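You operate a simulated robot arm through the tools that you are given. There is no shell and no other tool.

You run a simulated robot arm. Do the job below in one go: nothing can be reset, and whatever is moved stays where it is left.

JOB
Dress the mop with the compound that the mop card names.
Fine: shield down before you start the buffer; put the bar back and stop the buffer with the red button. Set down upright: what you pick out.

Only the result counts: the job must be done as asked and must still hold three seconds after the hand-in. Knocking over, shifting, dropping, spilling or breaking anything else fails it.

ROBOT AND FRAMES
A 6-joint arm with a two-finger parallel gripper, fixed in place. Base frame: the origin is on the floor under the middle of its stand, x ahead of it, y to its left, z up; the work surface is at about z = 89.4. Units: cm, degrees, N and s.
With the tool pointing down near the work surface it reaches from about 24 to 66 cm from the base axis. Its first joint turns from -66.0 to 66.0 degrees. Payload 2.9 kg.
The TCP is the grasp point between the finger pads, 3 cm short of the fingertips. In the tool frame z runs along the fingers and y along their closing line. The gripper opens to 11 cm. The fingers are 2 cm wide and 1 cm thick; the gripper's body (4.8 by 11.2 cm) begins 5.5 cm behind the TCP.
Orientation is that of the tool frame in the base frame, as a unit quaternion [w, x, y, z]. With the fingers straight down and closing along the base's y, the tool's x points along the base's -x, its y along +y and its z along -z.

CONTROLS
- The arm moves only by the tool step_arm. Its argument "moves" is text: rows parted by semicolons, each of 6 numbers parted by spaces: the shift along the base's x, y, z in mm, then the turn, a rotation vector about the base's x, y, z in degrees. In form: dx dy dz ax ay az; .... A call has 1 to 20 rows; each row is the pose to reach, as a shift and turn from the pose commanded when the call began. "hand" is the closure, from 0 (fully open) to 1 (shut), set as the call begins (left out, the last holds). Each row takes 0.2 s and may step no farther than 5 cm and 8.6 degrees from the row before; otherwise, or with a gripper value out of range, the whole call is refused. Where a pose cannot be reached the arm comes as near as it can. A force on the tool above 40 N (or 10 N above the force at the start of the call, whichever is more), or a blocked arm, ends the call early, and 0.2 s more pass. Each finger travels about 10.8 cm/s and halts on what it meets, pressing with about 39 N; the grip force reading is that of the motor and also rises with nothing between the fingers. The clock runs only during rows and for 0.2 s after the last one: add rows that repeat a pose to give the fingers time. The reply holds the time, the measured pose of the TCP, the force on the tool along the base axes, the opening and the grip force, in the units named above and with some noise, with the torque about the TCP (base axes, N m) and any sound that the robot's microphone picked up.
- Cameras (640 x 400 px; columns grow to the right, rows downward): "scene" is fixed at [7.38, 43.29, 140.04]; the picture's right is [-0.69, -0.72, 0.00], its down [-0.37, 0.35, -0.86] and it looks along [0.62, -0.60, -0.51] (base axes); focal length 267 px, centre (320, 200). "wrist" rides on the gripper at [7.2, 1.7, -10.3] in the tool frame; the picture's right is [-0.23, 0.97, 0.00], its down [-0.76, -0.18, -0.62] and it looks along [-0.61, -0.14, 0.78] (tool axes); focal length 222 px, centre (320, 200). There is no depth. A picture from a camera that has moved, and an enlarged one, comes with that camera's place and axes in the base frame and with its lens. The place of the scene camera against the robot may be out by one fixed shift of up to 1.8 cm in any direction.
- snapshot(camera): a new picture of that camera. No time passes.
- zoom(camera, box): a new picture of the part [left, top, right, bottom] of that camera's present view, enlarged. No time passes.
- sign_off(): hands the job in; it is judged then, once.

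Places have to be worked out from the pictures, the camera data and where the tool is seen. Open the gripper and draw the arm clear of the work before you hand the job in, unless the task says otherwise.

The tools are called after "Request:" as a command line: name --argument value ..., lists and objects as JSON in quotes. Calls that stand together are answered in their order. step_arm: Moves the arm, as the interface text tells. Its arguments: {"type":"object","properties":{"moves":{"type":"string"},"hand":{"type":"number"}},"required":["moves"]} The other tools are called the same way: snapshot (camera) takes a picture; zoom (camera, box) takes an enlarged picture of a part of a camera's view; sign_off () hands the job in.

At the start:

```text
clock: 0.0
ee_pos: [36.7, -5.33, 127.06]
tcp_rot: [0.0, 0.001, 1.0, 0.0]
force: [0.4, 0.3, -1.0]
moment: [-0.02, 0.0, -0.01]
grip_width: 10.98
grip_force: 0.0
```

scene: 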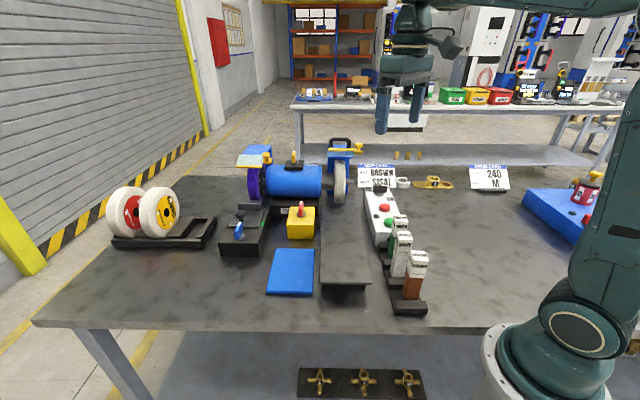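
wrist: 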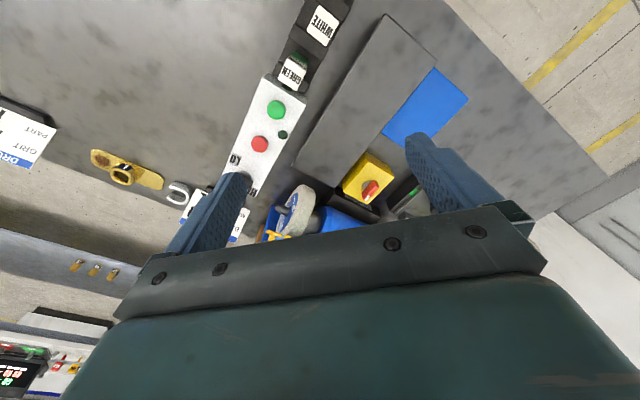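

The first pictures show a bench with a buffer, a control box, a rack of compound bars and cards. I zoom in on the cards, the buffer and the bars before moving.

Request:
zoom --camera "scene" --box '[330, 140, 530, 265]'

Request:
zoom --camera "scene" --box '[340, 180, 460, 320]'

Request:
zoom --camera "scene" --box '[200, 130, 400, 255]'

Request:
zoom --camera "scene" --box '[80, 160, 240, 260]'

Request:
zoom --camera "wrist" --box '[180, 0, 500, 250]'

```text
3.20 times, centred on (430, 202) of scene
camera zoom: at [7.38, 43.29, 140.04], right [-0.69, -0.72, 0.0], down [-0.37, 0.35, -0.86], along [0.62, -0.6, -0.51], focal length 855 px, centre (-32, 192)
```

zoom: 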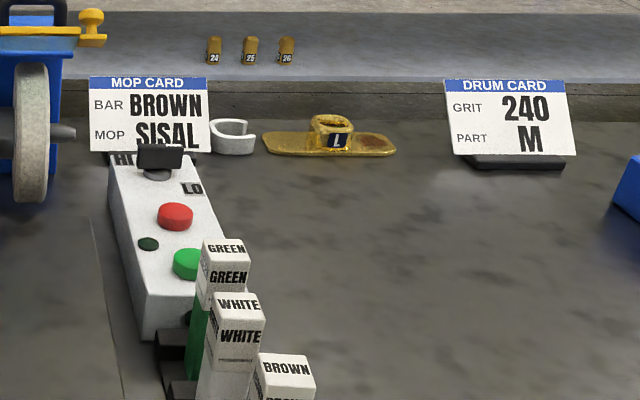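

```text
2.86 times, centred on (400, 250) of scene
camera zoom: at [7.38, 43.29, 140.04], right [-0.69, -0.72, 0.0], down [-0.37, 0.35, -0.86], along [0.62, -0.6, -0.51], focal length 764 px, centre (91, 57)
```

zoom: 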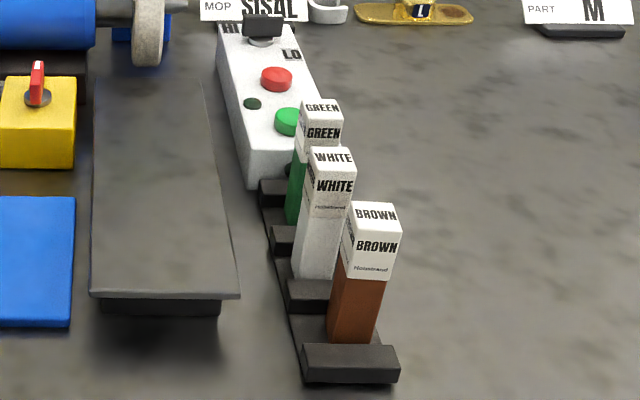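

```text
3.20 times, centred on (300, 192) of scene
camera zoom: at [7.38, 43.29, 140.04], right [-0.69, -0.72, 0.0], down [-0.37, 0.35, -0.86], along [0.62, -0.6, -0.51], focal length 855 px, centre (384, 224)
```

zoom: 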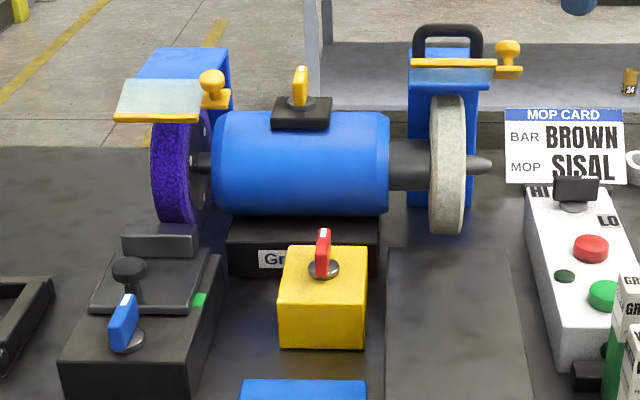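

```text
4.00 times, centred on (160, 210) of scene
camera zoom: at [7.38, 43.29, 140.04], right [-0.69, -0.72, 0.0], down [-0.37, 0.35, -0.86], along [0.62, -0.6, -0.51], focal length 1069 px, centre (960, 160)
```

zoom: 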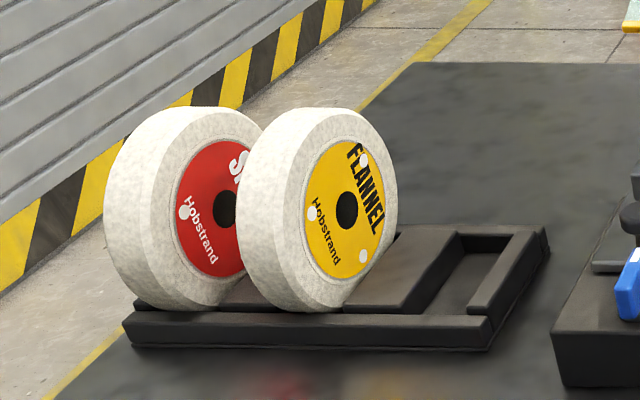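

```text
1.60 times, centred on (340, 125) of wrist
camera zoom: at [29.49, -3.65, 137.22], right [0.23, 0.97, 0.0], down [0.76, -0.18, 0.62], along [0.61, -0.14, -0.78], focal length 355 px, centre (288, 320)
```

zoom: 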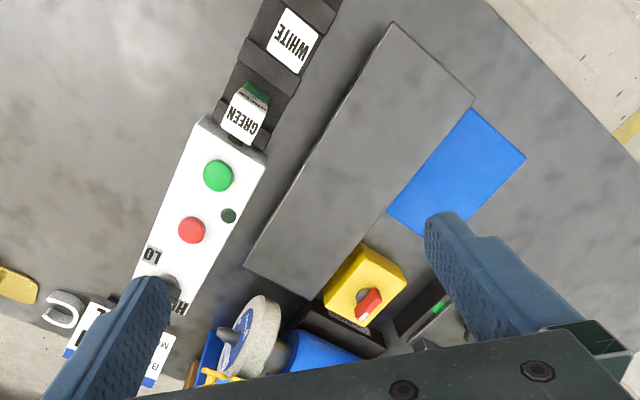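

The mop card reads BAR BROWN / MOP SISAL. I estimate the mounted mop at about (59, -14.5, 102) and the bars near (24–33, +1 to -8). I move the arm high above the bench for a closer look at the mop and its shield.

Request:
step_arm --moves "30 -10 20 0 0 0; 60 -20 20 0 0 0; 90 -30 20 0 0 0; 110 -40 20 0 0 0; 110 -40 20 0 0 0"

Request:
snapshot --camera "wrist"

Request:
zoom --camera "wrist" --box '[160, 0, 480, 200]'

```text
clock: 1.2
ee_pos: [47.62, -9.4, 128.77]
tcp_rot: [0.0, 0.0, 1.0, 0.0]
force: [0.6, 0.1, 0.2]
moment: [0.0, -0.01, 0.0]
grip_width: 10.97
grip_force: 0.0
```

```text
taken
camera wrist: at [40.46, -7.7, 139.17], right [0.23, 0.97, 0.0], down [0.76, -0.18, 0.62], along [0.61, -0.14, -0.78], focal length 222 px, centre (320, 200)
```

wrist: 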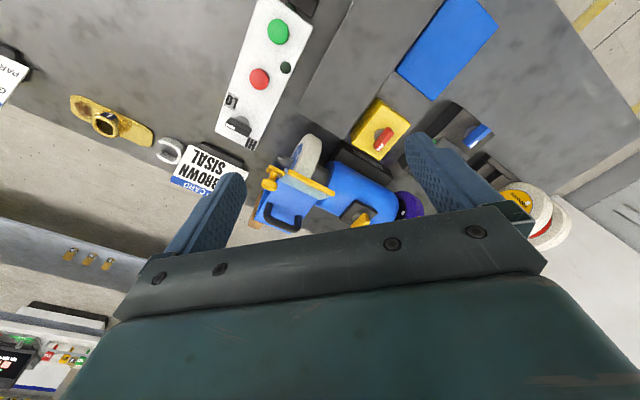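

```text
2.00 times, centred on (320, 100) of wrist
camera zoom: at [40.46, -7.7, 139.17], right [0.23, 0.97, 0.0], down [0.76, -0.18, 0.62], along [0.61, -0.14, -0.78], focal length 444 px, centre (320, 400)
```

zoom: 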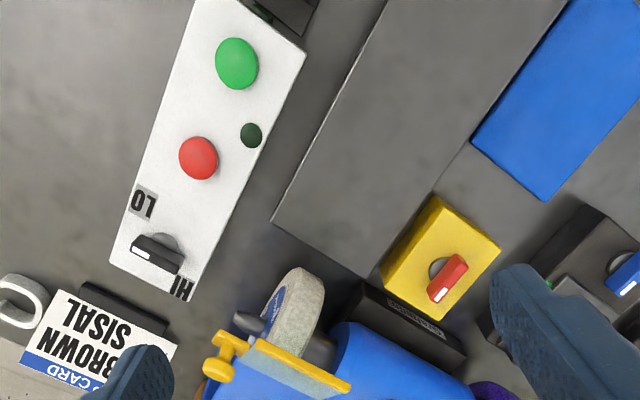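

The control box has HI/LO selector, red and green buttons and an unlit lamp, and the yellow box has a red rotary switch. I shift to the right to see the outer face label of the mounted mop and the shield handle.

Request:
step_arm --moves "15 -40 0 0 0 0; 35 -80 -10 0 0 0; 60 -120 -20 0 0 0; 70 -150 -30 0 0 0; 70 -150 -30 0 0 0"

Request:
snapshot --camera "wrist"

Request:
zoom --camera "wrist" --box '[320, 50, 480, 150]'

Request:
snapshot --camera "scene"

```text
clock: 1.7
ee_pos: [50.66, -15.12, 128.47]
tcp_rot: [0.014, 0.007, 1.0, -0.003]
force: [15.5, -2.3, -21.6]
moment: [-0.14, 0.22, -0.13]
grip_width: 11.0
grip_force: 0.1
out of reach, approached as far as the arm can: row 2
stopped in row 2: the force on the tool passed its limit at 103 N (the readings are from after the stop); the commanded pose is now the measured one
```

```text
taken
camera wrist: at [43.28, -13.38, 138.59], right [0.24, 0.97, 0.0], down [0.74, -0.18, 0.64], along [0.62, -0.16, -0.77], focal length 222 px, centre (320, 200)
```

wrist: 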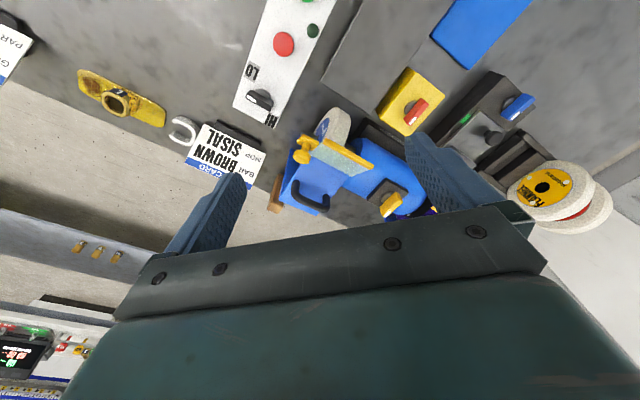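

```text
4.00 times, centred on (400, 100) of wrist
camera zoom: at [43.28, -13.38, 138.59], right [0.24, 0.97, 0.0], down [0.74, -0.18, 0.64], along [0.62, -0.16, -0.77], focal length 888 px, centre (0, 600)
```

zoom: 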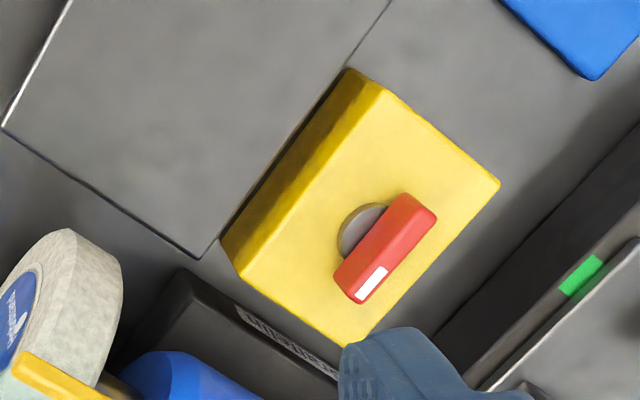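

```text
taken
```

scene: 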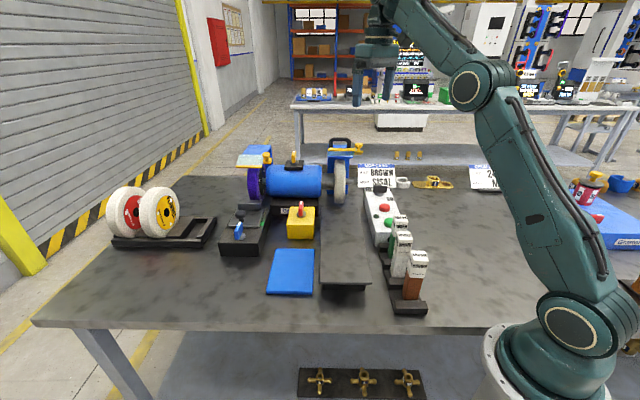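

The call ended because the arm ran out of reach that high up, and nothing was touched. I lower the tool, square it up and go to about (49, -19, 117) for a closer view of the shield and mop face.

Request:
step_arm --moves "-15 0 -20 0.3 1.6 0.8; -15 -10 -60 0.3 1.6 0.8; -15 -30 -90 0.3 1.6 0.8; -15 -50 -100 0.3 1.6 0.8; -15 -60 -100 0.3 1.6 0.8; -15 -60 -100 0.3 1.6 0.8"

Request:
snapshot --camera "wrist"

Request:
zoom --camera "wrist" --box '[240, 80, 440, 205]'

Request:
zoom --camera "scene" --box '[310, 120, 420, 220]'

```text
clock: 3.1
ee_pos: [48.98, -21.19, 118.26]
tcp_rot: [-0.003, 0.0, 1.0, 0.0]
force: [0.4, 0.6, 0.5]
moment: [0.02, -0.02, 0.03]
grip_width: 10.99
grip_force: 0.1
```

```text
taken
camera wrist: at [42.0, -19.43, 128.66], right [0.23, 0.97, 0.0], down [0.77, -0.18, 0.62], along [0.6, -0.14, -0.79], focal length 222 px, centre (320, 200)
```

wrist: 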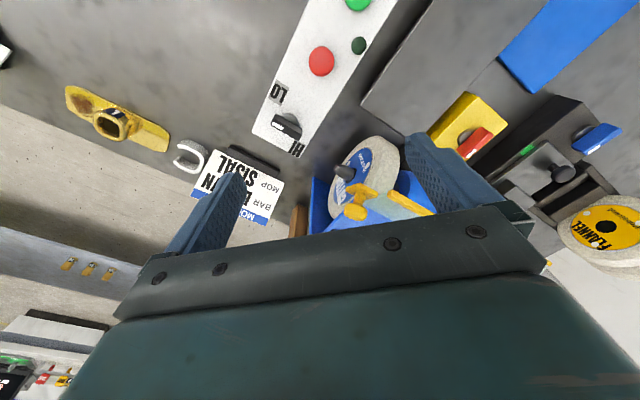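

```text
3.20 times, centred on (340, 142) of wrist
camera zoom: at [42.0, -19.43, 128.66], right [0.23, 0.97, 0.0], down [0.77, -0.18, 0.62], along [0.6, -0.14, -0.79], focal length 711 px, centre (256, 384)
```

zoom: 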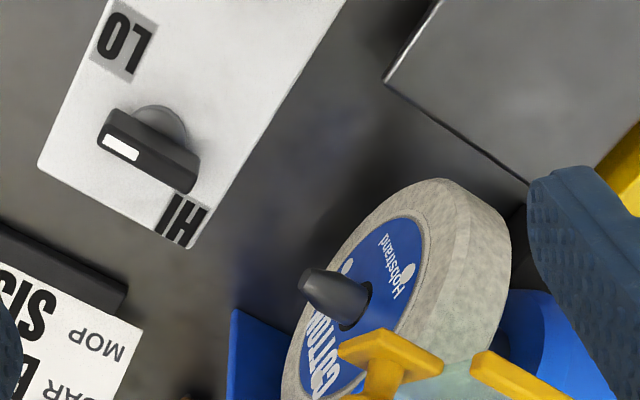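

```text
4.00 times, centred on (365, 170) of scene
camera zoom: at [7.38, 43.29, 140.04], right [-0.69, -0.72, 0.0], down [-0.37, 0.35, -0.86], along [0.62, -0.6, -0.51], focal length 1069 px, centre (140, 320)
```

zoom: 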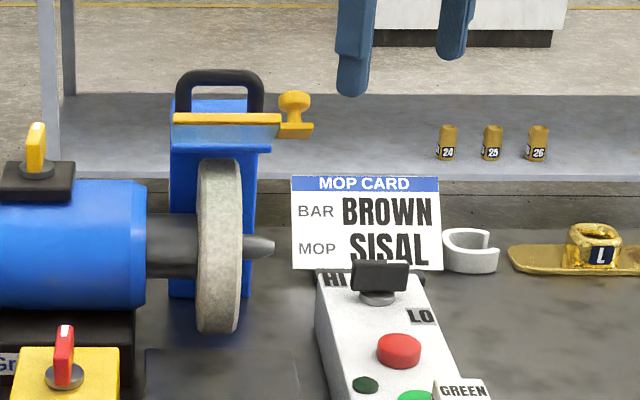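

The mounted mop is a cotton one; the card names the BROWN bar as compound, and the right-hand shield over the mop looks raised, its yellow strip at about (56–61, -16 to -10, 111). I zoom closer for measuring points before moving to a second viewpoint.

Request:
zoom --camera "wrist" --box '[290, 120, 450, 220]'

Request:
zoom --camera "scene" --box '[320, 60, 400, 110]'

Request:
zoom --camera "scene" --box '[220, 135, 380, 235]'

```text
4.00 times, centred on (370, 170) of wrist
camera zoom: at [42.0, -19.43, 128.66], right [0.23, 0.97, 0.0], down [0.77, -0.18, 0.62], along [0.6, -0.14, -0.79], focal length 888 px, centre (120, 320)
```

zoom: 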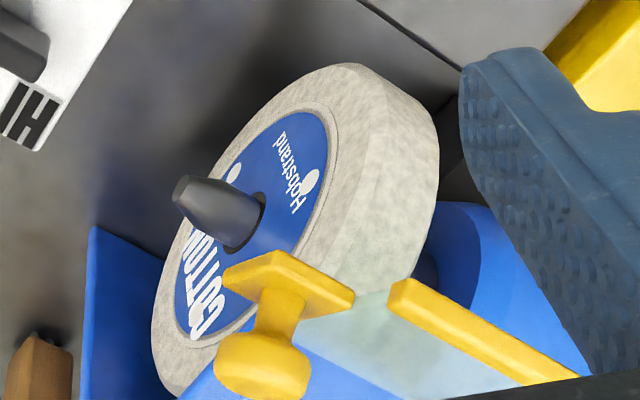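

```text
8.00 times, centred on (360, 85) of scene
camera zoom: at [7.38, 43.29, 140.04], right [-0.69, -0.72, 0.0], down [-0.37, 0.35, -0.86], along [0.62, -0.6, -0.51], focal length 2138 px, centre (0, 1120)
```

zoom: 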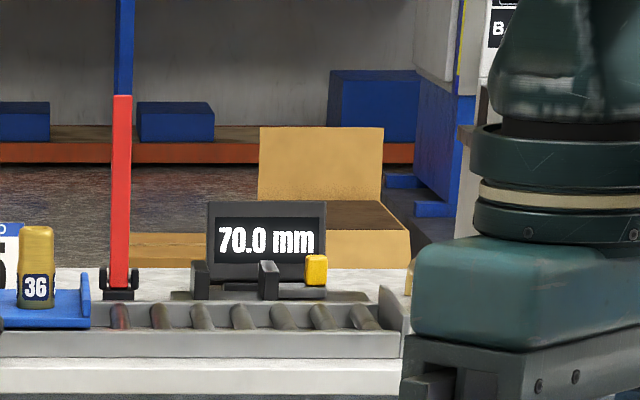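

```text
4.00 times, centred on (300, 185) of scene
camera zoom: at [7.38, 43.29, 140.04], right [-0.69, -0.72, 0.0], down [-0.37, 0.35, -0.86], along [0.62, -0.6, -0.51], focal length 1069 px, centre (400, 260)
```

zoom: 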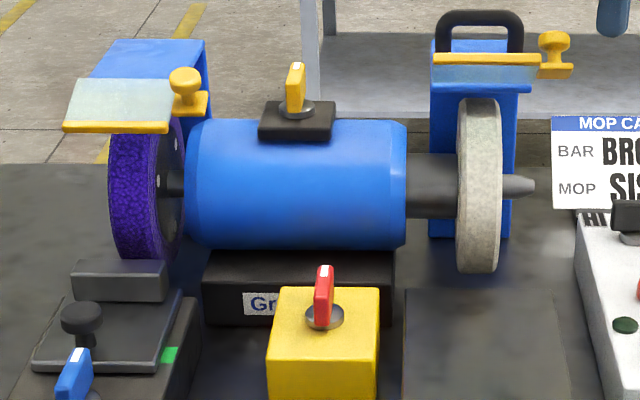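

The left shield is down while the right one (over the mop) is up, with its T-knob at the outer end. I move sideways for a stereo pair of the knob, strip and mop.

Request:
step_arm --moves "0 40 0 0 0 0; -10 80 0 0 0 0; -20 120 0 0 0 0; -20 120 0 0 0 0; -20 120 0 0 0 0"

Request:
snapshot --camera "wrist"

Request:
zoom --camera "wrist" --box '[200, 100, 400, 225]'

Request:
zoom --camera "wrist" --box '[200, 0, 360, 100]'

```text
clock: 4.3
ee_pos: [47.16, -9.61, 118.2]
tcp_rot: [-0.003, -0.001, 1.0, 0.0]
force: [0.3, -0.9, -0.2]
moment: [0.0, 0.01, -0.02]
grip_width: 11.02
grip_force: 0.0
```

```text
taken
camera wrist: at [40.08, -7.85, 128.69], right [0.23, 0.97, 0.0], down [0.77, -0.18, 0.62], along [0.6, -0.14, -0.79], focal length 222 px, centre (320, 200)
```

wrist: 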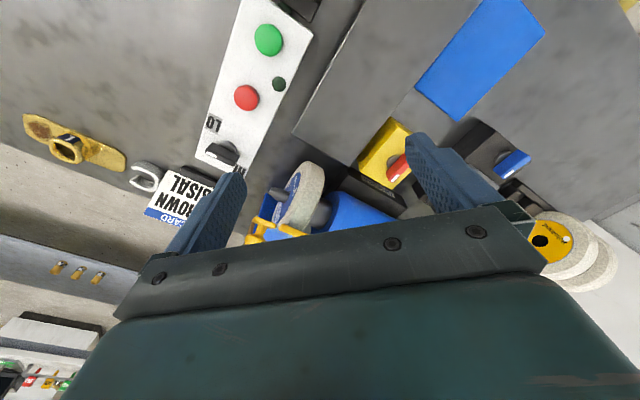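

```text
3.20 times, centred on (300, 162) of wrist
camera zoom: at [40.08, -7.85, 128.69], right [0.23, 0.97, 0.0], down [0.77, -0.18, 0.62], along [0.6, -0.14, -0.79], focal length 711 px, centre (384, 320)
```

zoom: 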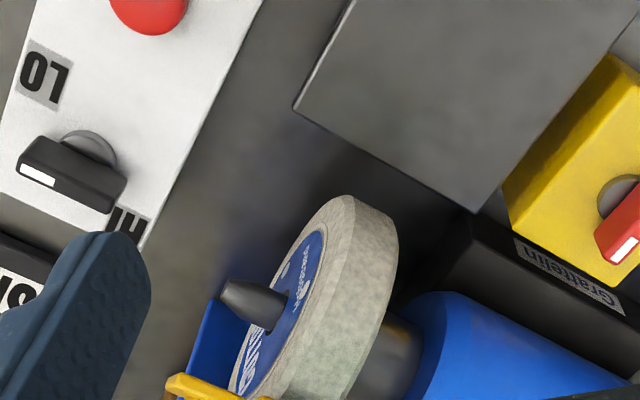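

```text
4.00 times, centred on (280, 50) of wrist
camera zoom: at [40.08, -7.85, 128.69], right [0.23, 0.97, 0.0], down [0.77, -0.18, 0.62], along [0.6, -0.14, -0.79], focal length 888 px, centre (480, 800)
```

zoom: 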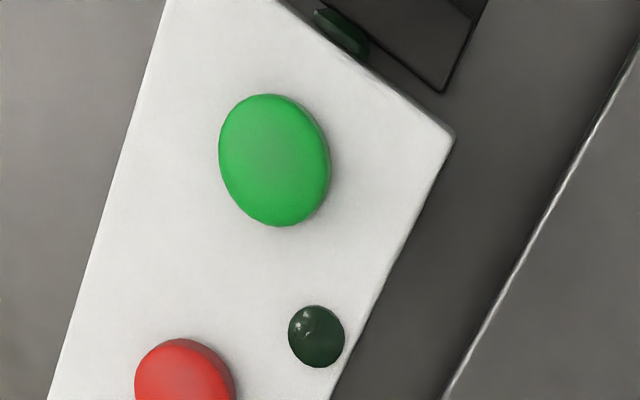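

Stereo gives: spindle nose tip (59.3, -20.9, 98.4), shield strip outer end (55.7, -15.9, 111.4), knob head (56.9, -19.4, 112), green button about (39.8, -14.6, 93.9), red about (45.3, -20.0, 94.2). Next I look at the bar rack from above.

Request:
step_arm --moves "-40 25 10 0 0 0; -80 50 20 0 0 0; -120 75 30 0 0 0; -150 95 40 0 0 0; -150 95 40 0 0 0; -150 95 40 0 0 0"

Request:
snapshot --camera "wrist"

Request:
zoom --camera "wrist" --box '[240, 0, 400, 100]'

```text
clock: 5.7
ee_pos: [32.47, 0.22, 124.8]
tcp_rot: [-0.006, 0.0, 1.0, 0.001]
force: [1.0, 0.2, -0.2]
moment: [-0.01, 0.0, 0.0]
grip_width: 11.0
grip_force: 0.0
out of reach, approached as far as the arm can: row 1, 2, 3, 4, 5
```

```text
taken
camera wrist: at [25.41, 1.9, 135.21], right [0.23, 0.97, 0.0], down [0.77, -0.18, 0.61], along [0.6, -0.14, -0.79], focal length 222 px, centre (320, 200)
```

wrist: 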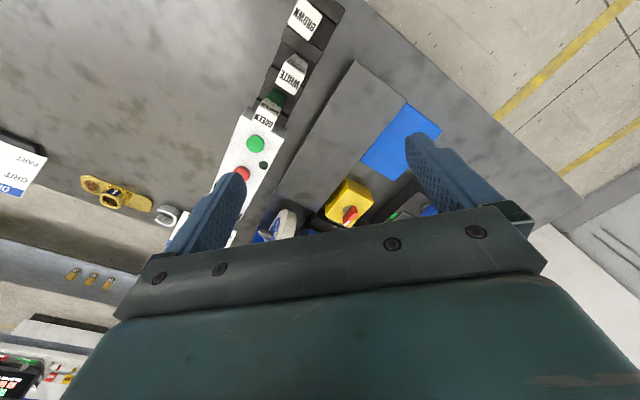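

```text
4.00 times, centred on (320, 50) of wrist
camera zoom: at [25.41, 1.9, 135.21], right [0.23, 0.97, 0.0], down [0.77, -0.18, 0.61], along [0.6, -0.14, -0.79], focal length 888 px, centre (320, 800)
```

zoom: 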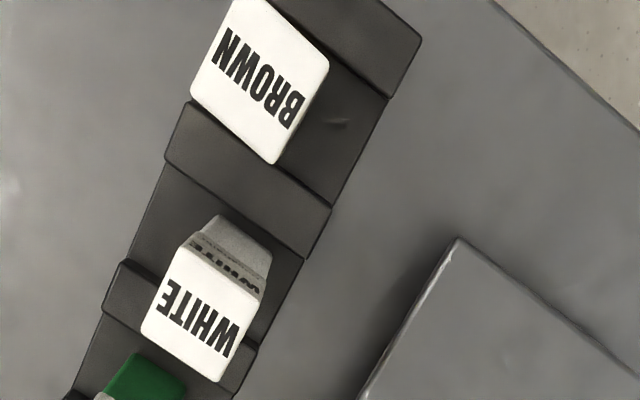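

Brown bar sits at about (24.1, 0.2) with its top near z = 101.3; white and green are farther along the rack. I now close the fingers and yaw the tool by -43.8° to line up with the bench axes, heading toward the shield.

Request:
step_arm --moves "30 -15 -20 0 0 -8; 60 -30 -30 0 0 -16; 90 -45 -40 0 0 -24; 120 -55 -45 0 0 -32; 150 -65 -45 0 0 -40; 150 -65 -45 0 0 -43.8; 150 -65 -45 0 0 -43.8; 150 -65 -45 0 0 -43.8" --hand 1

Request:
snapshot --camera "wrist"

Request:
snapshot --camera "scene"

```text
clock: 7.5
ee_pos: [47.07, -6.4, 117.88]
tcp_rot: [-0.003, 0.374, 0.928, 0.002]
force: [0.1, 0.3, 0.7]
moment: [0.02, 0.0, -0.02]
grip_width: 0.0
grip_force: 37.5
out of reach, approached as far as the arm can: row 1
```

```text
taken
camera wrist: at [43.17, -0.11, 128.28], right [0.84, 0.54, 0.0], down [0.43, -0.66, 0.62], along [0.34, -0.52, -0.79], focal length 222 px, centre (320, 200)
```

wrist: 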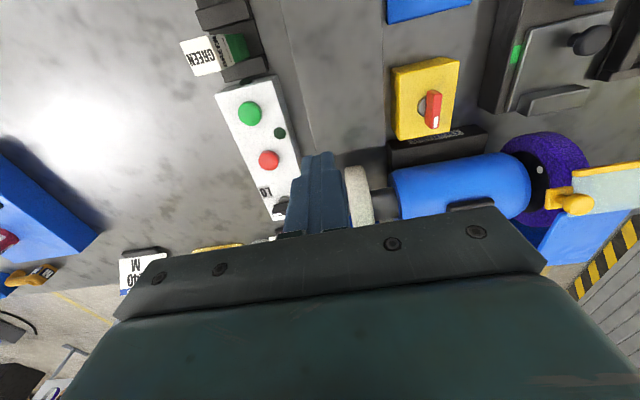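

```text
taken
```

scene: 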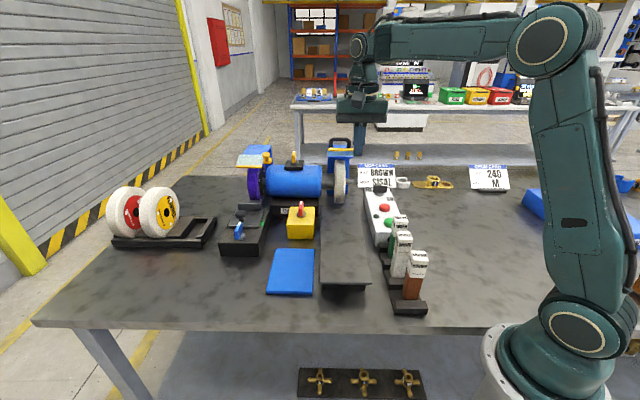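

The tool is aligned and closed. I move to just above the raised strip at about (57.4, -14.1), tips roughly 1.5 cm over it, and check with the cameras.

Request:
step_arm --moves "30 -25 0 0 0 0; 60 -50 0 0 0 0; 85 -65 0 0 0 0; 102 -80 -5 0 0 0; 102 -80 -16 0 0 0; 102 -80 -16 0 0 0" --hand 1

Request:
zoom --camera "scene" --box '[280, 90, 400, 200]'

Request:
snapshot --camera "wrist"

```text
clock: 8.9
ee_pos: [57.26, -14.16, 116.37]
tcp_rot: [-0.003, 0.372, 0.928, 0.001]
force: [-0.8, 0.2, -0.1]
moment: [0.05, 0.01, 0.02]
grip_width: 0.0
grip_force: 37.8
```

```text
3.64 times, centred on (340, 145) of scene
camera zoom: at [7.38, 43.29, 140.04], right [-0.69, -0.72, 0.0], down [-0.37, 0.35, -0.86], along [0.62, -0.6, -0.51], focal length 972 px, centre (247, 400)
```

zoom: 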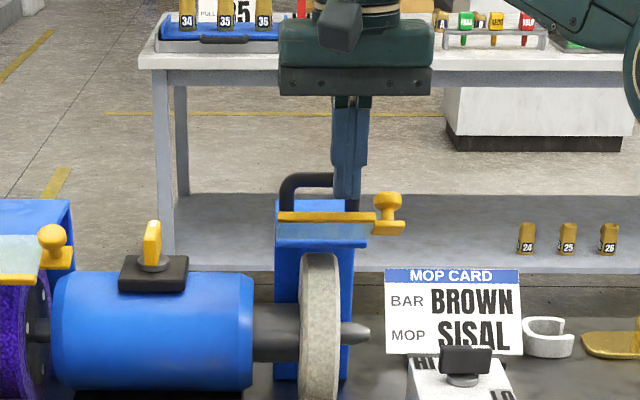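

```text
taken
camera wrist: at [53.32, -7.98, 126.73], right [0.84, 0.55, 0.0], down [0.43, -0.66, 0.62], along [0.34, -0.52, -0.79], focal length 222 px, centre (320, 200)
```

wrist: 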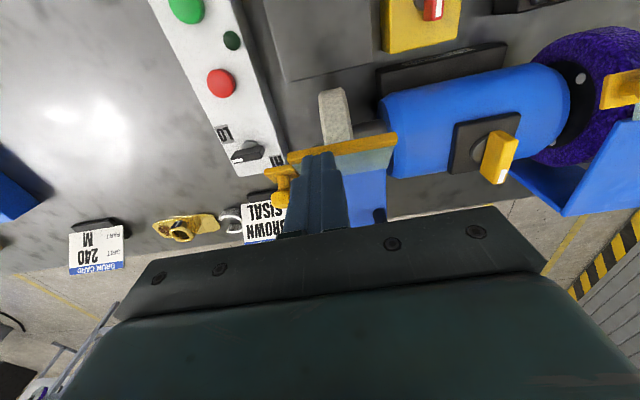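

Tip position matches the scene camera after calibration, and it is right over the strip. I push down along the shield's arc, first part of the way.

Request:
step_arm --moves "0 0 -8 0 0 0; 0 0 -14 0 0 0; -1 1 -19 0 0 0; -3 3 -25 0 0 0; -5 5 -31 0 0 0; -6 6 -36 0 0 0; -6 6 -36 0 0 0"

Request:
zoom --camera "scene" --box '[280, 90, 400, 200]'

Request:
zoom --camera "wrist" --box '[240, 90, 440, 215]'

```text
clock: 10.5
ee_pos: [56.71, -13.67, 112.67]
tcp_rot: [-0.004, 0.372, 0.928, 0.002]
force: [-0.6, 0.3, 0.1]
moment: [-0.01, -0.01, 0.01]
grip_width: 0.01
grip_force: 37.6
```

```text
3.64 times, centred on (340, 145) of scene
camera zoom: at [7.38, 43.29, 140.04], right [-0.69, -0.72, 0.0], down [-0.37, 0.35, -0.86], along [0.62, -0.6, -0.51], focal length 972 px, centre (247, 400)
```

zoom: 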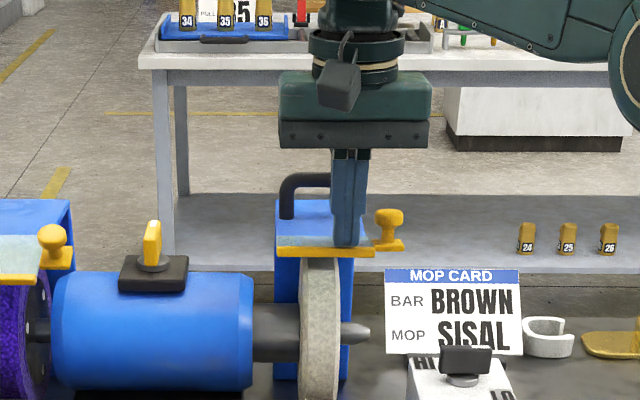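

```text
3.20 times, centred on (340, 152) of wrist
camera zoom: at [52.73, -7.47, 123.05], right [0.84, 0.55, 0.0], down [0.43, -0.66, 0.62], along [0.34, -0.52, -0.79], focal length 711 px, centre (256, 352)
```

zoom: 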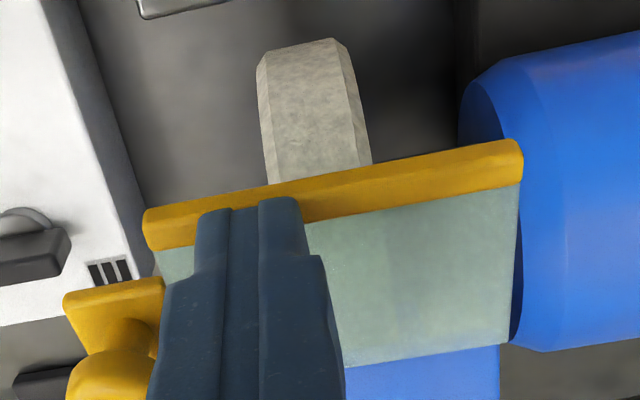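

The shield follows the finger with little resistance; the strip has dropped about 2 cm. I keep pushing along the arc.

Request:
step_arm --moves "-2 2 -6 0 0 0; -3 3 -11 0 0 0; -3 3 -16 0 0 0; -3 3 -21 0 0 0; -3 3 -21 0 0 0"

Request:
zoom --camera "scene" --box '[280, 90, 400, 200]'

Request:
zoom --camera "wrist" --box '[240, 90, 440, 215]'

```text
clock: 11.7
ee_pos: [56.47, -13.44, 110.58]
tcp_rot: [-0.003, 0.373, 0.928, 0.001]
force: [-0.2, 0.5, 0.4]
moment: [0.01, -0.02, 0.01]
grip_width: 0.02
grip_force: 37.8
```

```text
3.64 times, centred on (340, 145) of scene
camera zoom: at [7.38, 43.29, 140.04], right [-0.69, -0.72, 0.0], down [-0.37, 0.35, -0.86], along [0.62, -0.6, -0.51], focal length 972 px, centre (247, 400)
```

zoom: 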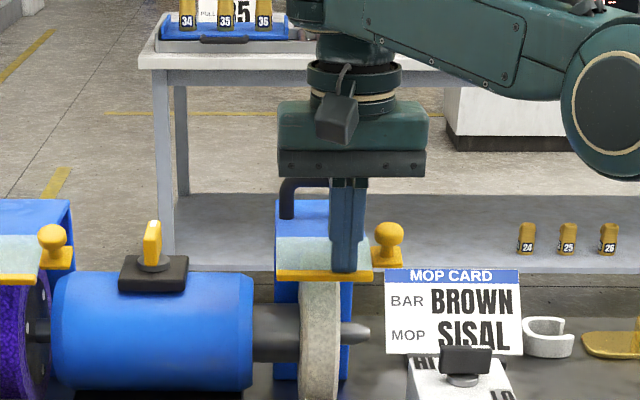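

```text
3.20 times, centred on (340, 152) of wrist
camera zoom: at [52.53, -7.17, 120.95], right [0.84, 0.55, 0.0], down [0.43, -0.66, 0.62], along [0.34, -0.52, -0.79], focal length 711 px, centre (256, 352)
```

zoom: 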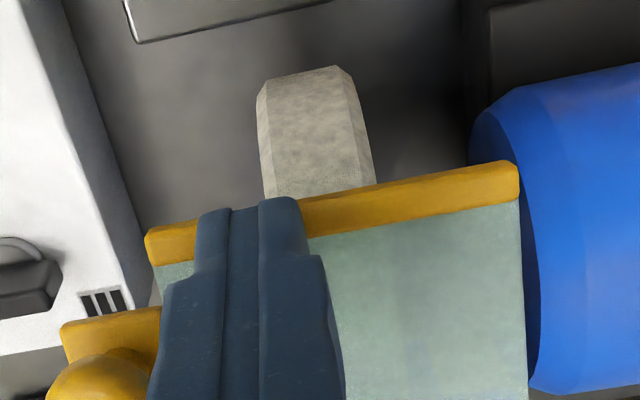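

The strip keeps going down, now at about tip height z = 107.6 with no force yet. I push on in small steps until it meets its stop.

Request:
step_arm --moves "0 0 -4 0 0 0; 1 -1 -8 0 0 0; 1 -1 -12 0 0 0; 2 -2 -16 0 0 0; 3 -3 -20 0 0 0; 3 -3 -20 0 0 0"

Request:
zoom --camera "scene" --box '[280, 90, 400, 200]'

Request:
zoom --camera "wrist" --box '[240, 90, 440, 215]'

```text
clock: 12.8
ee_pos: [56.58, -13.47, 109.93]
tcp_rot: [0.003, 0.374, 0.927, 0.005]
force: [-6.6, 1.1, 12.6]
moment: [0.01, 0.06, -0.18]
grip_width: 0.0
grip_force: 37.2
stopped in row 5: the force on the tool passed its limit at 45 N (the readings are from after the stop); the commanded pose is now the measured one
```

```text
3.64 times, centred on (340, 145) of scene
camera zoom: at [7.34, 43.3, 140.04], right [-0.69, -0.72, 0.0], down [-0.37, 0.35, -0.86], along [0.62, -0.6, -0.51], focal length 972 px, centre (247, 400)
```

zoom: 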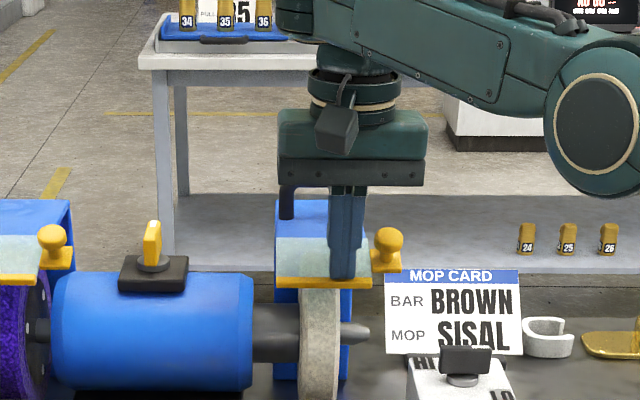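

```text
3.20 times, centred on (340, 152) of wrist
camera zoom: at [52.54, -7.25, 120.23], right [0.84, 0.54, 0.01], down [0.42, -0.66, 0.62], along [0.35, -0.52, -0.78], focal length 711 px, centre (256, 352)
```

zoom: 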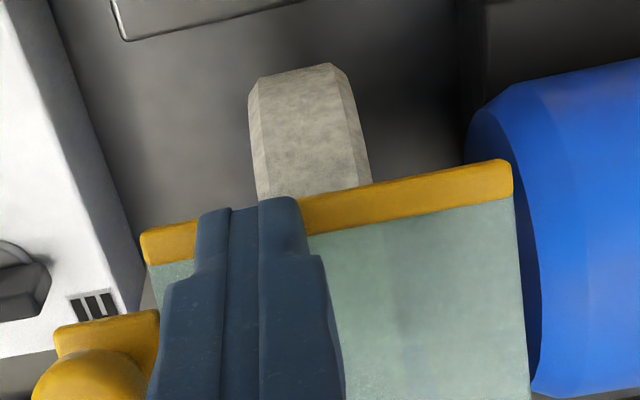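

The force rose to 45 N at tip height about 106.9, matching the left shield's down pose: it is on its stop. I lift straight up and check that the shield stays down.

Request:
step_arm --moves "-2 2 10 0 -0.3 0; -5 5 30 0 -0.3 0; -15 15 50 0 -0.3 0; -40 20 60 0 -0.3 0; -40 20 60 0 -0.3 0"

Request:
zoom --camera "scene" --box '[220, 110, 380, 210]'

Request:
zoom --camera "wrist" --box '[140, 0, 460, 200]'

```text
clock: 13.9
ee_pos: [52.56, -11.4, 115.63]
tcp_rot: [0.004, 0.372, 0.928, 0.005]
force: [0.9, -0.5, 0.1]
moment: [0.02, -0.03, 0.03]
grip_width: 0.0
grip_force: 37.9
```

```text
4.00 times, centred on (300, 160) of scene
camera zoom: at [7.38, 43.29, 140.04], right [-0.69, -0.72, 0.0], down [-0.37, 0.35, -0.86], along [0.62, -0.6, -0.51], focal length 1069 px, centre (400, 360)
```

zoom: 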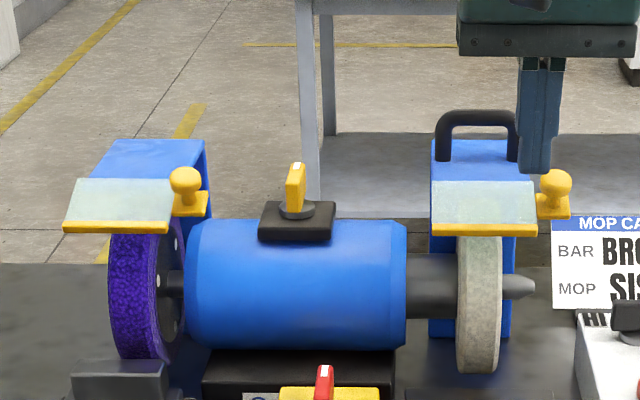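

```text
2.00 times, centred on (300, 100) of wrist
camera zoom: at [48.45, -5.18, 126.0], right [0.84, 0.55, 0.01], down [0.42, -0.66, 0.62], along [0.35, -0.52, -0.78], focal length 444 px, centre (360, 400)
```

zoom: 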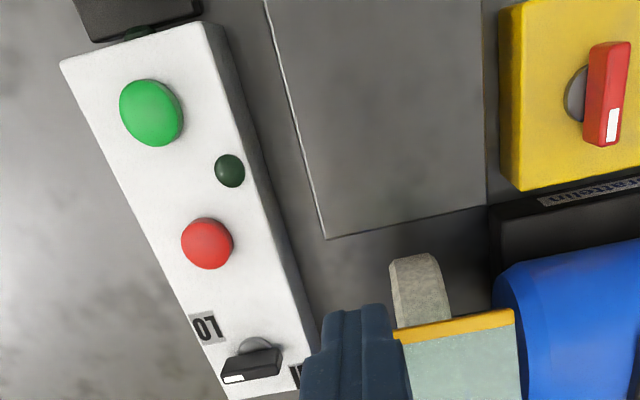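

The shield is fully down and stays there, matching the left one. The green button is at (39.85, -14.6, 93.9); I go over it with closed fingertips about 3.5 cm above.

Request:
step_arm --moves "-40 -10 0 0 0 0; -80 -20 -20 0 0 0; -110 -28 -50 0 0 0; -127 -31 -90 0 0 0; -127 -31 -130 0 0 0; -127 -31 -155 0 0 0; -127 -31 -155 0 0 0"

Request:
zoom --camera "scene" --box '[340, 160, 440, 260]'

Request:
snapshot --camera "wrist"

```text
clock: 15.6
ee_pos: [50.42, -17.95, 113.81]
tcp_rot: [0.002, 0.372, 0.928, 0.005]
force: [-1.0, 0.2, 0.7]
moment: [0.02, 0.0, 0.01]
grip_width: 0.0
grip_force: 37.2
out of reach, approached as far as the arm can: row 1, 2, 3, 4, 5, 6, 7
```

```text
4.00 times, centred on (390, 210) of scene
camera zoom: at [7.38, 43.29, 140.04], right [-0.69, -0.72, 0.0], down [-0.37, 0.35, -0.86], along [0.62, -0.6, -0.51], focal length 1069 px, centre (40, 160)
```

zoom: 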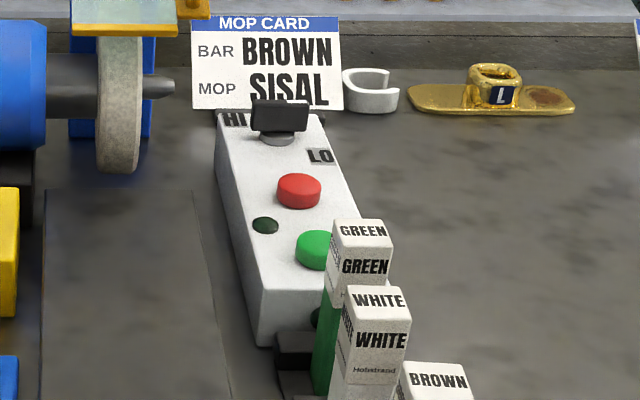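

```text
taken
camera wrist: at [46.37, -11.77, 124.14], right [0.84, 0.54, 0.01], down [0.42, -0.66, 0.62], along [0.35, -0.52, -0.78], focal length 222 px, centre (320, 200)
```

wrist: 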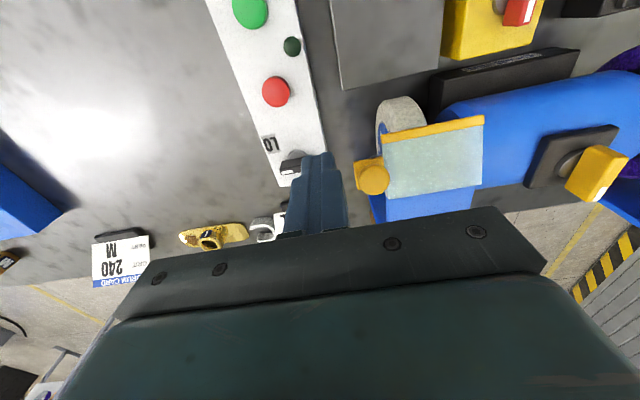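

The arm did not follow: it turned to the right bearing but stopped at (50.4, -18.0, 113.8), well short and clear of everything. I probe with small slow inward steps to understand the limit.

Request:
step_arm --moves "0 0 0 0 0 0"

```text
clock: 15.9
ee_pos: [50.54, -17.93, 113.82]
tcp_rot: [0.003, 0.373, 0.928, 0.004]
force: [-0.5, -0.5, 0.4]
moment: [-0.02, 0.04, 0.0]
grip_width: 0.0
grip_force: 37.2
```

With a zero move it holds at (50.5, -17.9, 113.8) without complaint, so the commanded pose was reset. I try small inward steps.

Request:
step_arm --moves "-10 4 0 0 0 0; -20 8 0 0 0 0; -30 11 0 0 0 0; -40 14 0 0 0 0; -40 14 0 0 0 0"

```text
clock: 17.1
ee_pos: [48.39, -17.46, 116.02]
tcp_rot: [0.002, 0.373, 0.928, 0.004]
force: [0.6, -0.2, -0.5]
moment: [-0.01, 0.0, -0.01]
grip_width: 0.02
grip_force: 38.0
out of reach, approached as far as the arm can: row 1, 2, 3, 4, 5
```

Moving inward pushes the tool up: the reached points all lie on one arc, so a wrist or elbow limit in the arm's vertical plane seems to bind. I test whether tilting the tool slightly back toward the base frees the inward motion.

Request:
step_arm --moves "0 0 0 2.7 7.5 0; -10 4 -5 2.7 7.5 0; -20 7 -10 2.7 7.5 0; -30 11 -15 2.7 7.5 0; -30 11 -15 2.7 7.5 0"

Request:
snapshot --camera "scene"

```text
clock: 18.4
ee_pos: [44.73, -15.93, 113.73]
tcp_rot: [-0.068, 0.373, 0.925, 0.002]
force: [-0.2, 0.3, 0.0]
moment: [-0.01, 0.01, 0.01]
grip_width: 0.01
grip_force: 38.2
out of reach, approached as far as the arm can: row 3, 4
```

```text
taken
```

scene: 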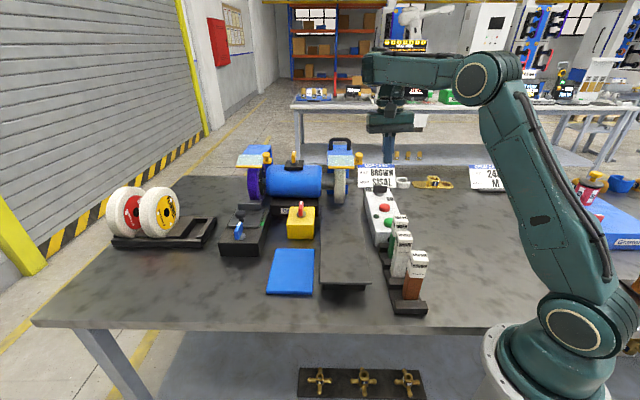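

The backward tilt did free about 3 cm of inward travel, so a wrist-pitch limit binds in this arm posture. I probe going straight down here in small steps with the tilt kept, still far above everything.

Request:
step_arm --moves "0 0 -10 0 0 0; 0 0 -20 0 0 0; 0 0 -30 0 0 0; 0 0 -30 0 0 0"

```text
clock: 19.4
ee_pos: [45.5, -17.79, 112.18]
tcp_rot: [-0.079, 0.372, 0.925, -0.019]
force: [-0.6, -0.3, 0.3]
moment: [0.02, 0.02, 0.01]
grip_width: 0.01
grip_force: 37.7
out of reach, approached as far as the arm can: row 1, 2, 3, 4
```

The tool slid outward again, so this wrist posture has a pitch limit that keeps the low inner region out of reach. I zoom on the arm to understand its wrist structure.

Request:
zoom --camera "scene" --box '[340, 20, 560, 160]'

Request:
zoom --camera "scene" --box '[440, 40, 640, 400]'

```text
2.86 times, centred on (450, 90) of scene
camera zoom: at [7.38, 43.29, 140.04], right [-0.69, -0.72, 0.0], down [-0.37, 0.35, -0.86], along [0.62, -0.6, -0.51], focal length 764 px, centre (-51, 514)
```

zoom: 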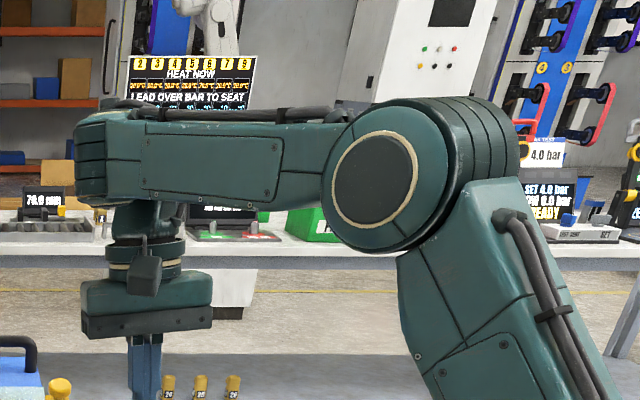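

```text
1.11 times, centred on (540, 220) of scene
camera zoom: at [7.38, 43.29, 140.04], right [-0.69, -0.72, 0.0], down [-0.37, 0.35, -0.86], along [0.62, -0.6, -0.51], focal length 297 px, centre (76, 178)
```

zoom: 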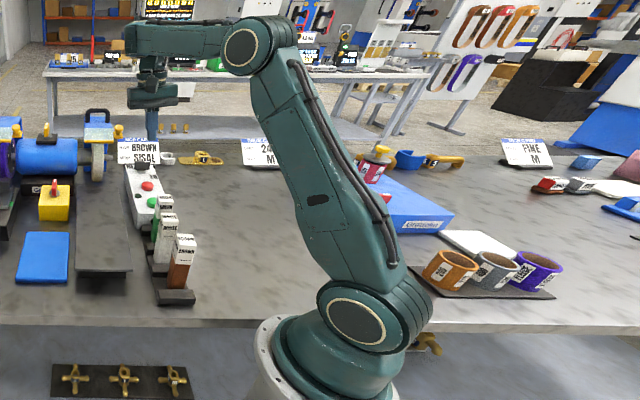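

The arm looks like a forearm-roll, wrist-pitch type. I test a forward tilt in place to see whether the wrist can straighten at all.

Request:
step_arm --moves "0 0 5 -2.9 -7.6 0; 0 0 10 -5.8 -15 0; 0 0 20 -5.8 -15 0; 0 0 20 -5.8 -15 0"

```text
clock: 20.4
ee_pos: [51.03, -18.28, 118.99]
tcp_rot: [0.074, 0.373, 0.925, 0.004]
force: [-0.1, -0.8, 0.4]
moment: [-0.03, 0.0, -0.03]
grip_width: 0.01
grip_force: 37.8
out of reach, approached as far as the arm can: row 1, 2, 3, 4
```

Tilting forward drove the tool out and up, confirming the wrist-pitch bound. I go back to the start pose to see whether the arm has the same posture as at the start and whether it can descend from there.

Request:
step_arm --moves "-24 21 20 -0.1 1.4 7.3; -48 43 40 -0.2 2.9 14.6; -72 65 60 -0.25 4.3 21.8; -96 87 75 -0.3 5.8 29.1; -120 108 81 -0.4 7.2 36.4; -143 130 81 -0.5 8.7 43.7; -143 130 81 -0.5 8.7 43.7; -143 130 81 -0.5 8.7 43.7"

Request:
snapshot --camera "scene"

```text
clock: 22.1
ee_pos: [37.21, -5.46, 127.17]
tcp_rot: [0.001, -0.001, 1.0, 0.0]
force: [0.1, -0.3, -0.7]
moment: [-0.01, 0.03, 0.02]
grip_width: 0.01
grip_force: 37.8
```

```text
taken
```

scene: 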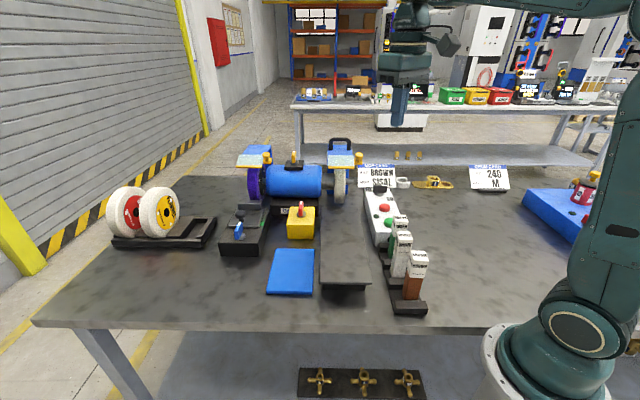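

The posture is the same as at the start. I try descending straight down from here in small steps to find what is reachable.

Request:
step_arm --moves "0 0 -10 0 0 0; 0 0 -20 0 0 0; 0 0 -30 0 0 0; 0 0 -40 0 0 0; 0 0 -50 0 0 0; 0 0 -60 0 0 0; 0 0 -60 0 0 0"

Request:
snapshot --camera "scene"

```text
clock: 23.8
ee_pos: [37.31, -5.32, 121.13]
tcp_rot: [0.0, 0.0, 1.0, 0.001]
force: [0.1, 0.5, 0.7]
moment: [0.02, 0.03, -0.01]
grip_width: 0.0
grip_force: 37.6
```

```text
taken
```

scene: 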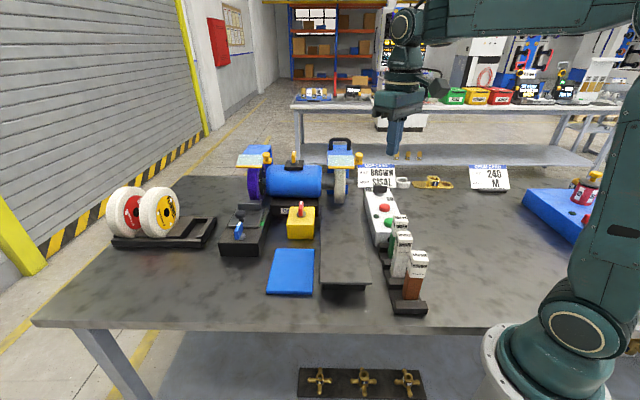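

Now the tool descends without complaint, so it was posture-dependent. I continue down here over free bench and watch where it goes; the tips stay above z ≈ 104.

Request:
step_arm --moves "0 0 -15 0 0 0; 0 0 -30 0 0 0; 0 0 -45 0 0 0; 0 0 -60 0 0 0; 0 0 -75 0 0 0; 0 0 -90 0 0 0; 0 0 -100 0 0 0; 0 0 -100 0 0 0"

Request:
snapshot --camera "scene"

```text
clock: 25.6
ee_pos: [37.12, -5.39, 111.22]
tcp_rot: [0.001, -0.001, 1.0, 0.0]
force: [-0.3, -0.3, 0.2]
moment: [-0.01, -0.02, 0.0]
grip_width: 0.0
grip_force: 37.5
```

```text
taken
```

scene: 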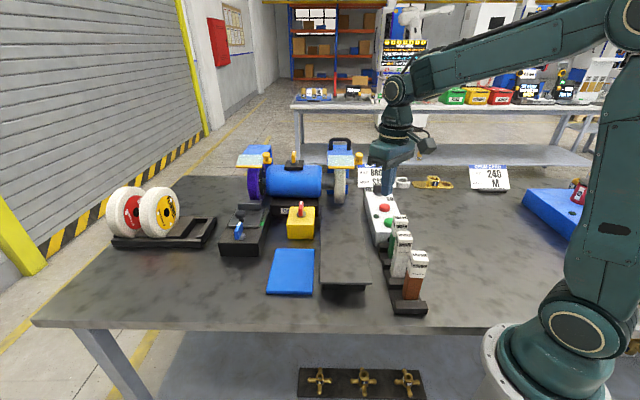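

Now the forearm tilts down and the arm is in a good posture. I move over the green button at (39.85, -14.6), staying high until aligned, ending with tips about 3.5 cm above it.

Request:
step_arm --moves "10 -30 0 0 0 0; 20 -62 0 0 0 0; 27 -92 -10 0 0 0; 27 -92 -40 0 0 0; 27 -92 -75 0 0 0; 27 -92 -110 0 0 0; 27 -92 -110 0 0 0"

Request:
zoom --camera "scene" --box '[340, 130, 460, 260]'

Request:
snapshot --camera "wrist"

```text
clock: 27.1
ee_pos: [39.85, -14.52, 99.95]
tcp_rot: [0.002, 0.001, 1.0, 0.0]
force: [-1.3, -0.7, -0.3]
moment: [-0.04, -0.02, 0.0]
grip_width: 0.01
grip_force: 37.8
```

```text
3.08 times, centred on (400, 195) of scene
camera zoom: at [7.38, 43.29, 140.04], right [-0.69, -0.72, 0.0], down [-0.37, 0.35, -0.86], along [0.62, -0.6, -0.51], focal length 822 px, centre (74, 215)
```

zoom: 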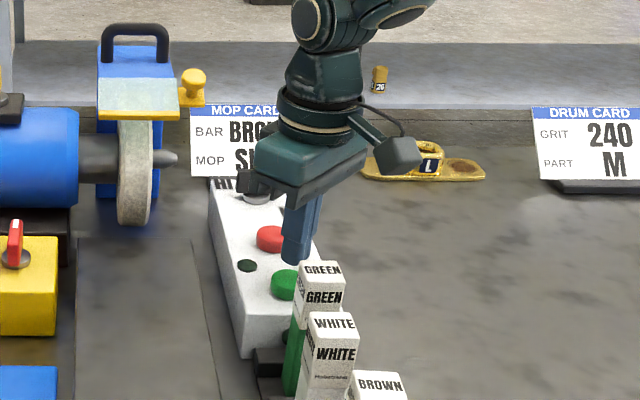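

```text
taken
camera wrist: at [32.67, -12.85, 110.23], right [0.23, 0.97, 0.0], down [0.76, -0.18, 0.62], along [0.61, -0.14, -0.78], focal length 222 px, centre (320, 200)
```

wrist: 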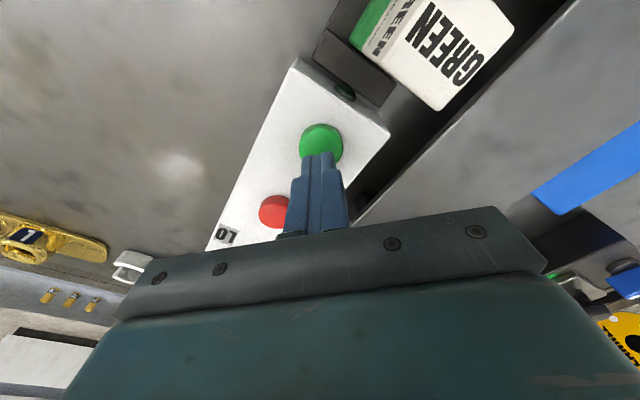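

Tip is centred over the green button within a few mm. The shield is down, so I press it now with slow steps.

Request:
step_arm --moves "-1 0 -12 0 0 0; -2 1 -22 0 0 0; -2 1 -27 0 0 0; -2 1 -30 0 0 0; -2 1 -33 0 0 0; -2 1 -36 0 0 0; -2 1 -38 0 0 0"

Request:
zoom --camera "scene" --box '[340, 160, 440, 260]'

```text
clock: 28.3
ee_pos: [39.75, -14.53, 97.26]
tcp_rot: [0.003, 0.001, 1.0, -0.001]
force: [-5.9, 0.8, 23.8]
moment: [0.06, 0.13, 0.01]
grip_width: 0.01
grip_force: 38.2
heard: click
stopped in row 5: the force on the tool passed its limit at 44 N (the readings are from after the stop); the commanded pose is now the measured one
```

```text
4.00 times, centred on (390, 210) of scene
camera zoom: at [7.34, 43.3, 140.04], right [-0.69, -0.72, 0.0], down [-0.37, 0.35, -0.86], along [0.62, -0.6, -0.51], focal length 1069 px, centre (40, 160)
```

zoom: 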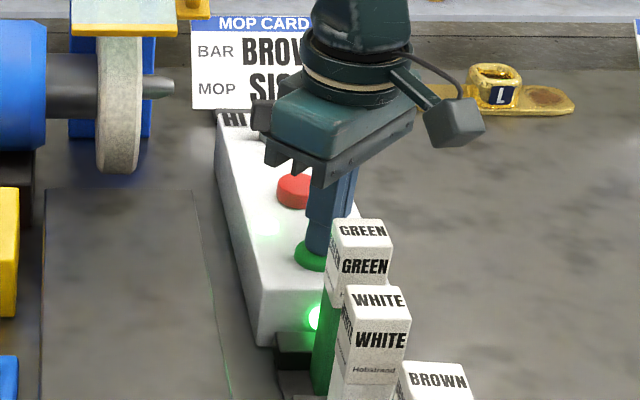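

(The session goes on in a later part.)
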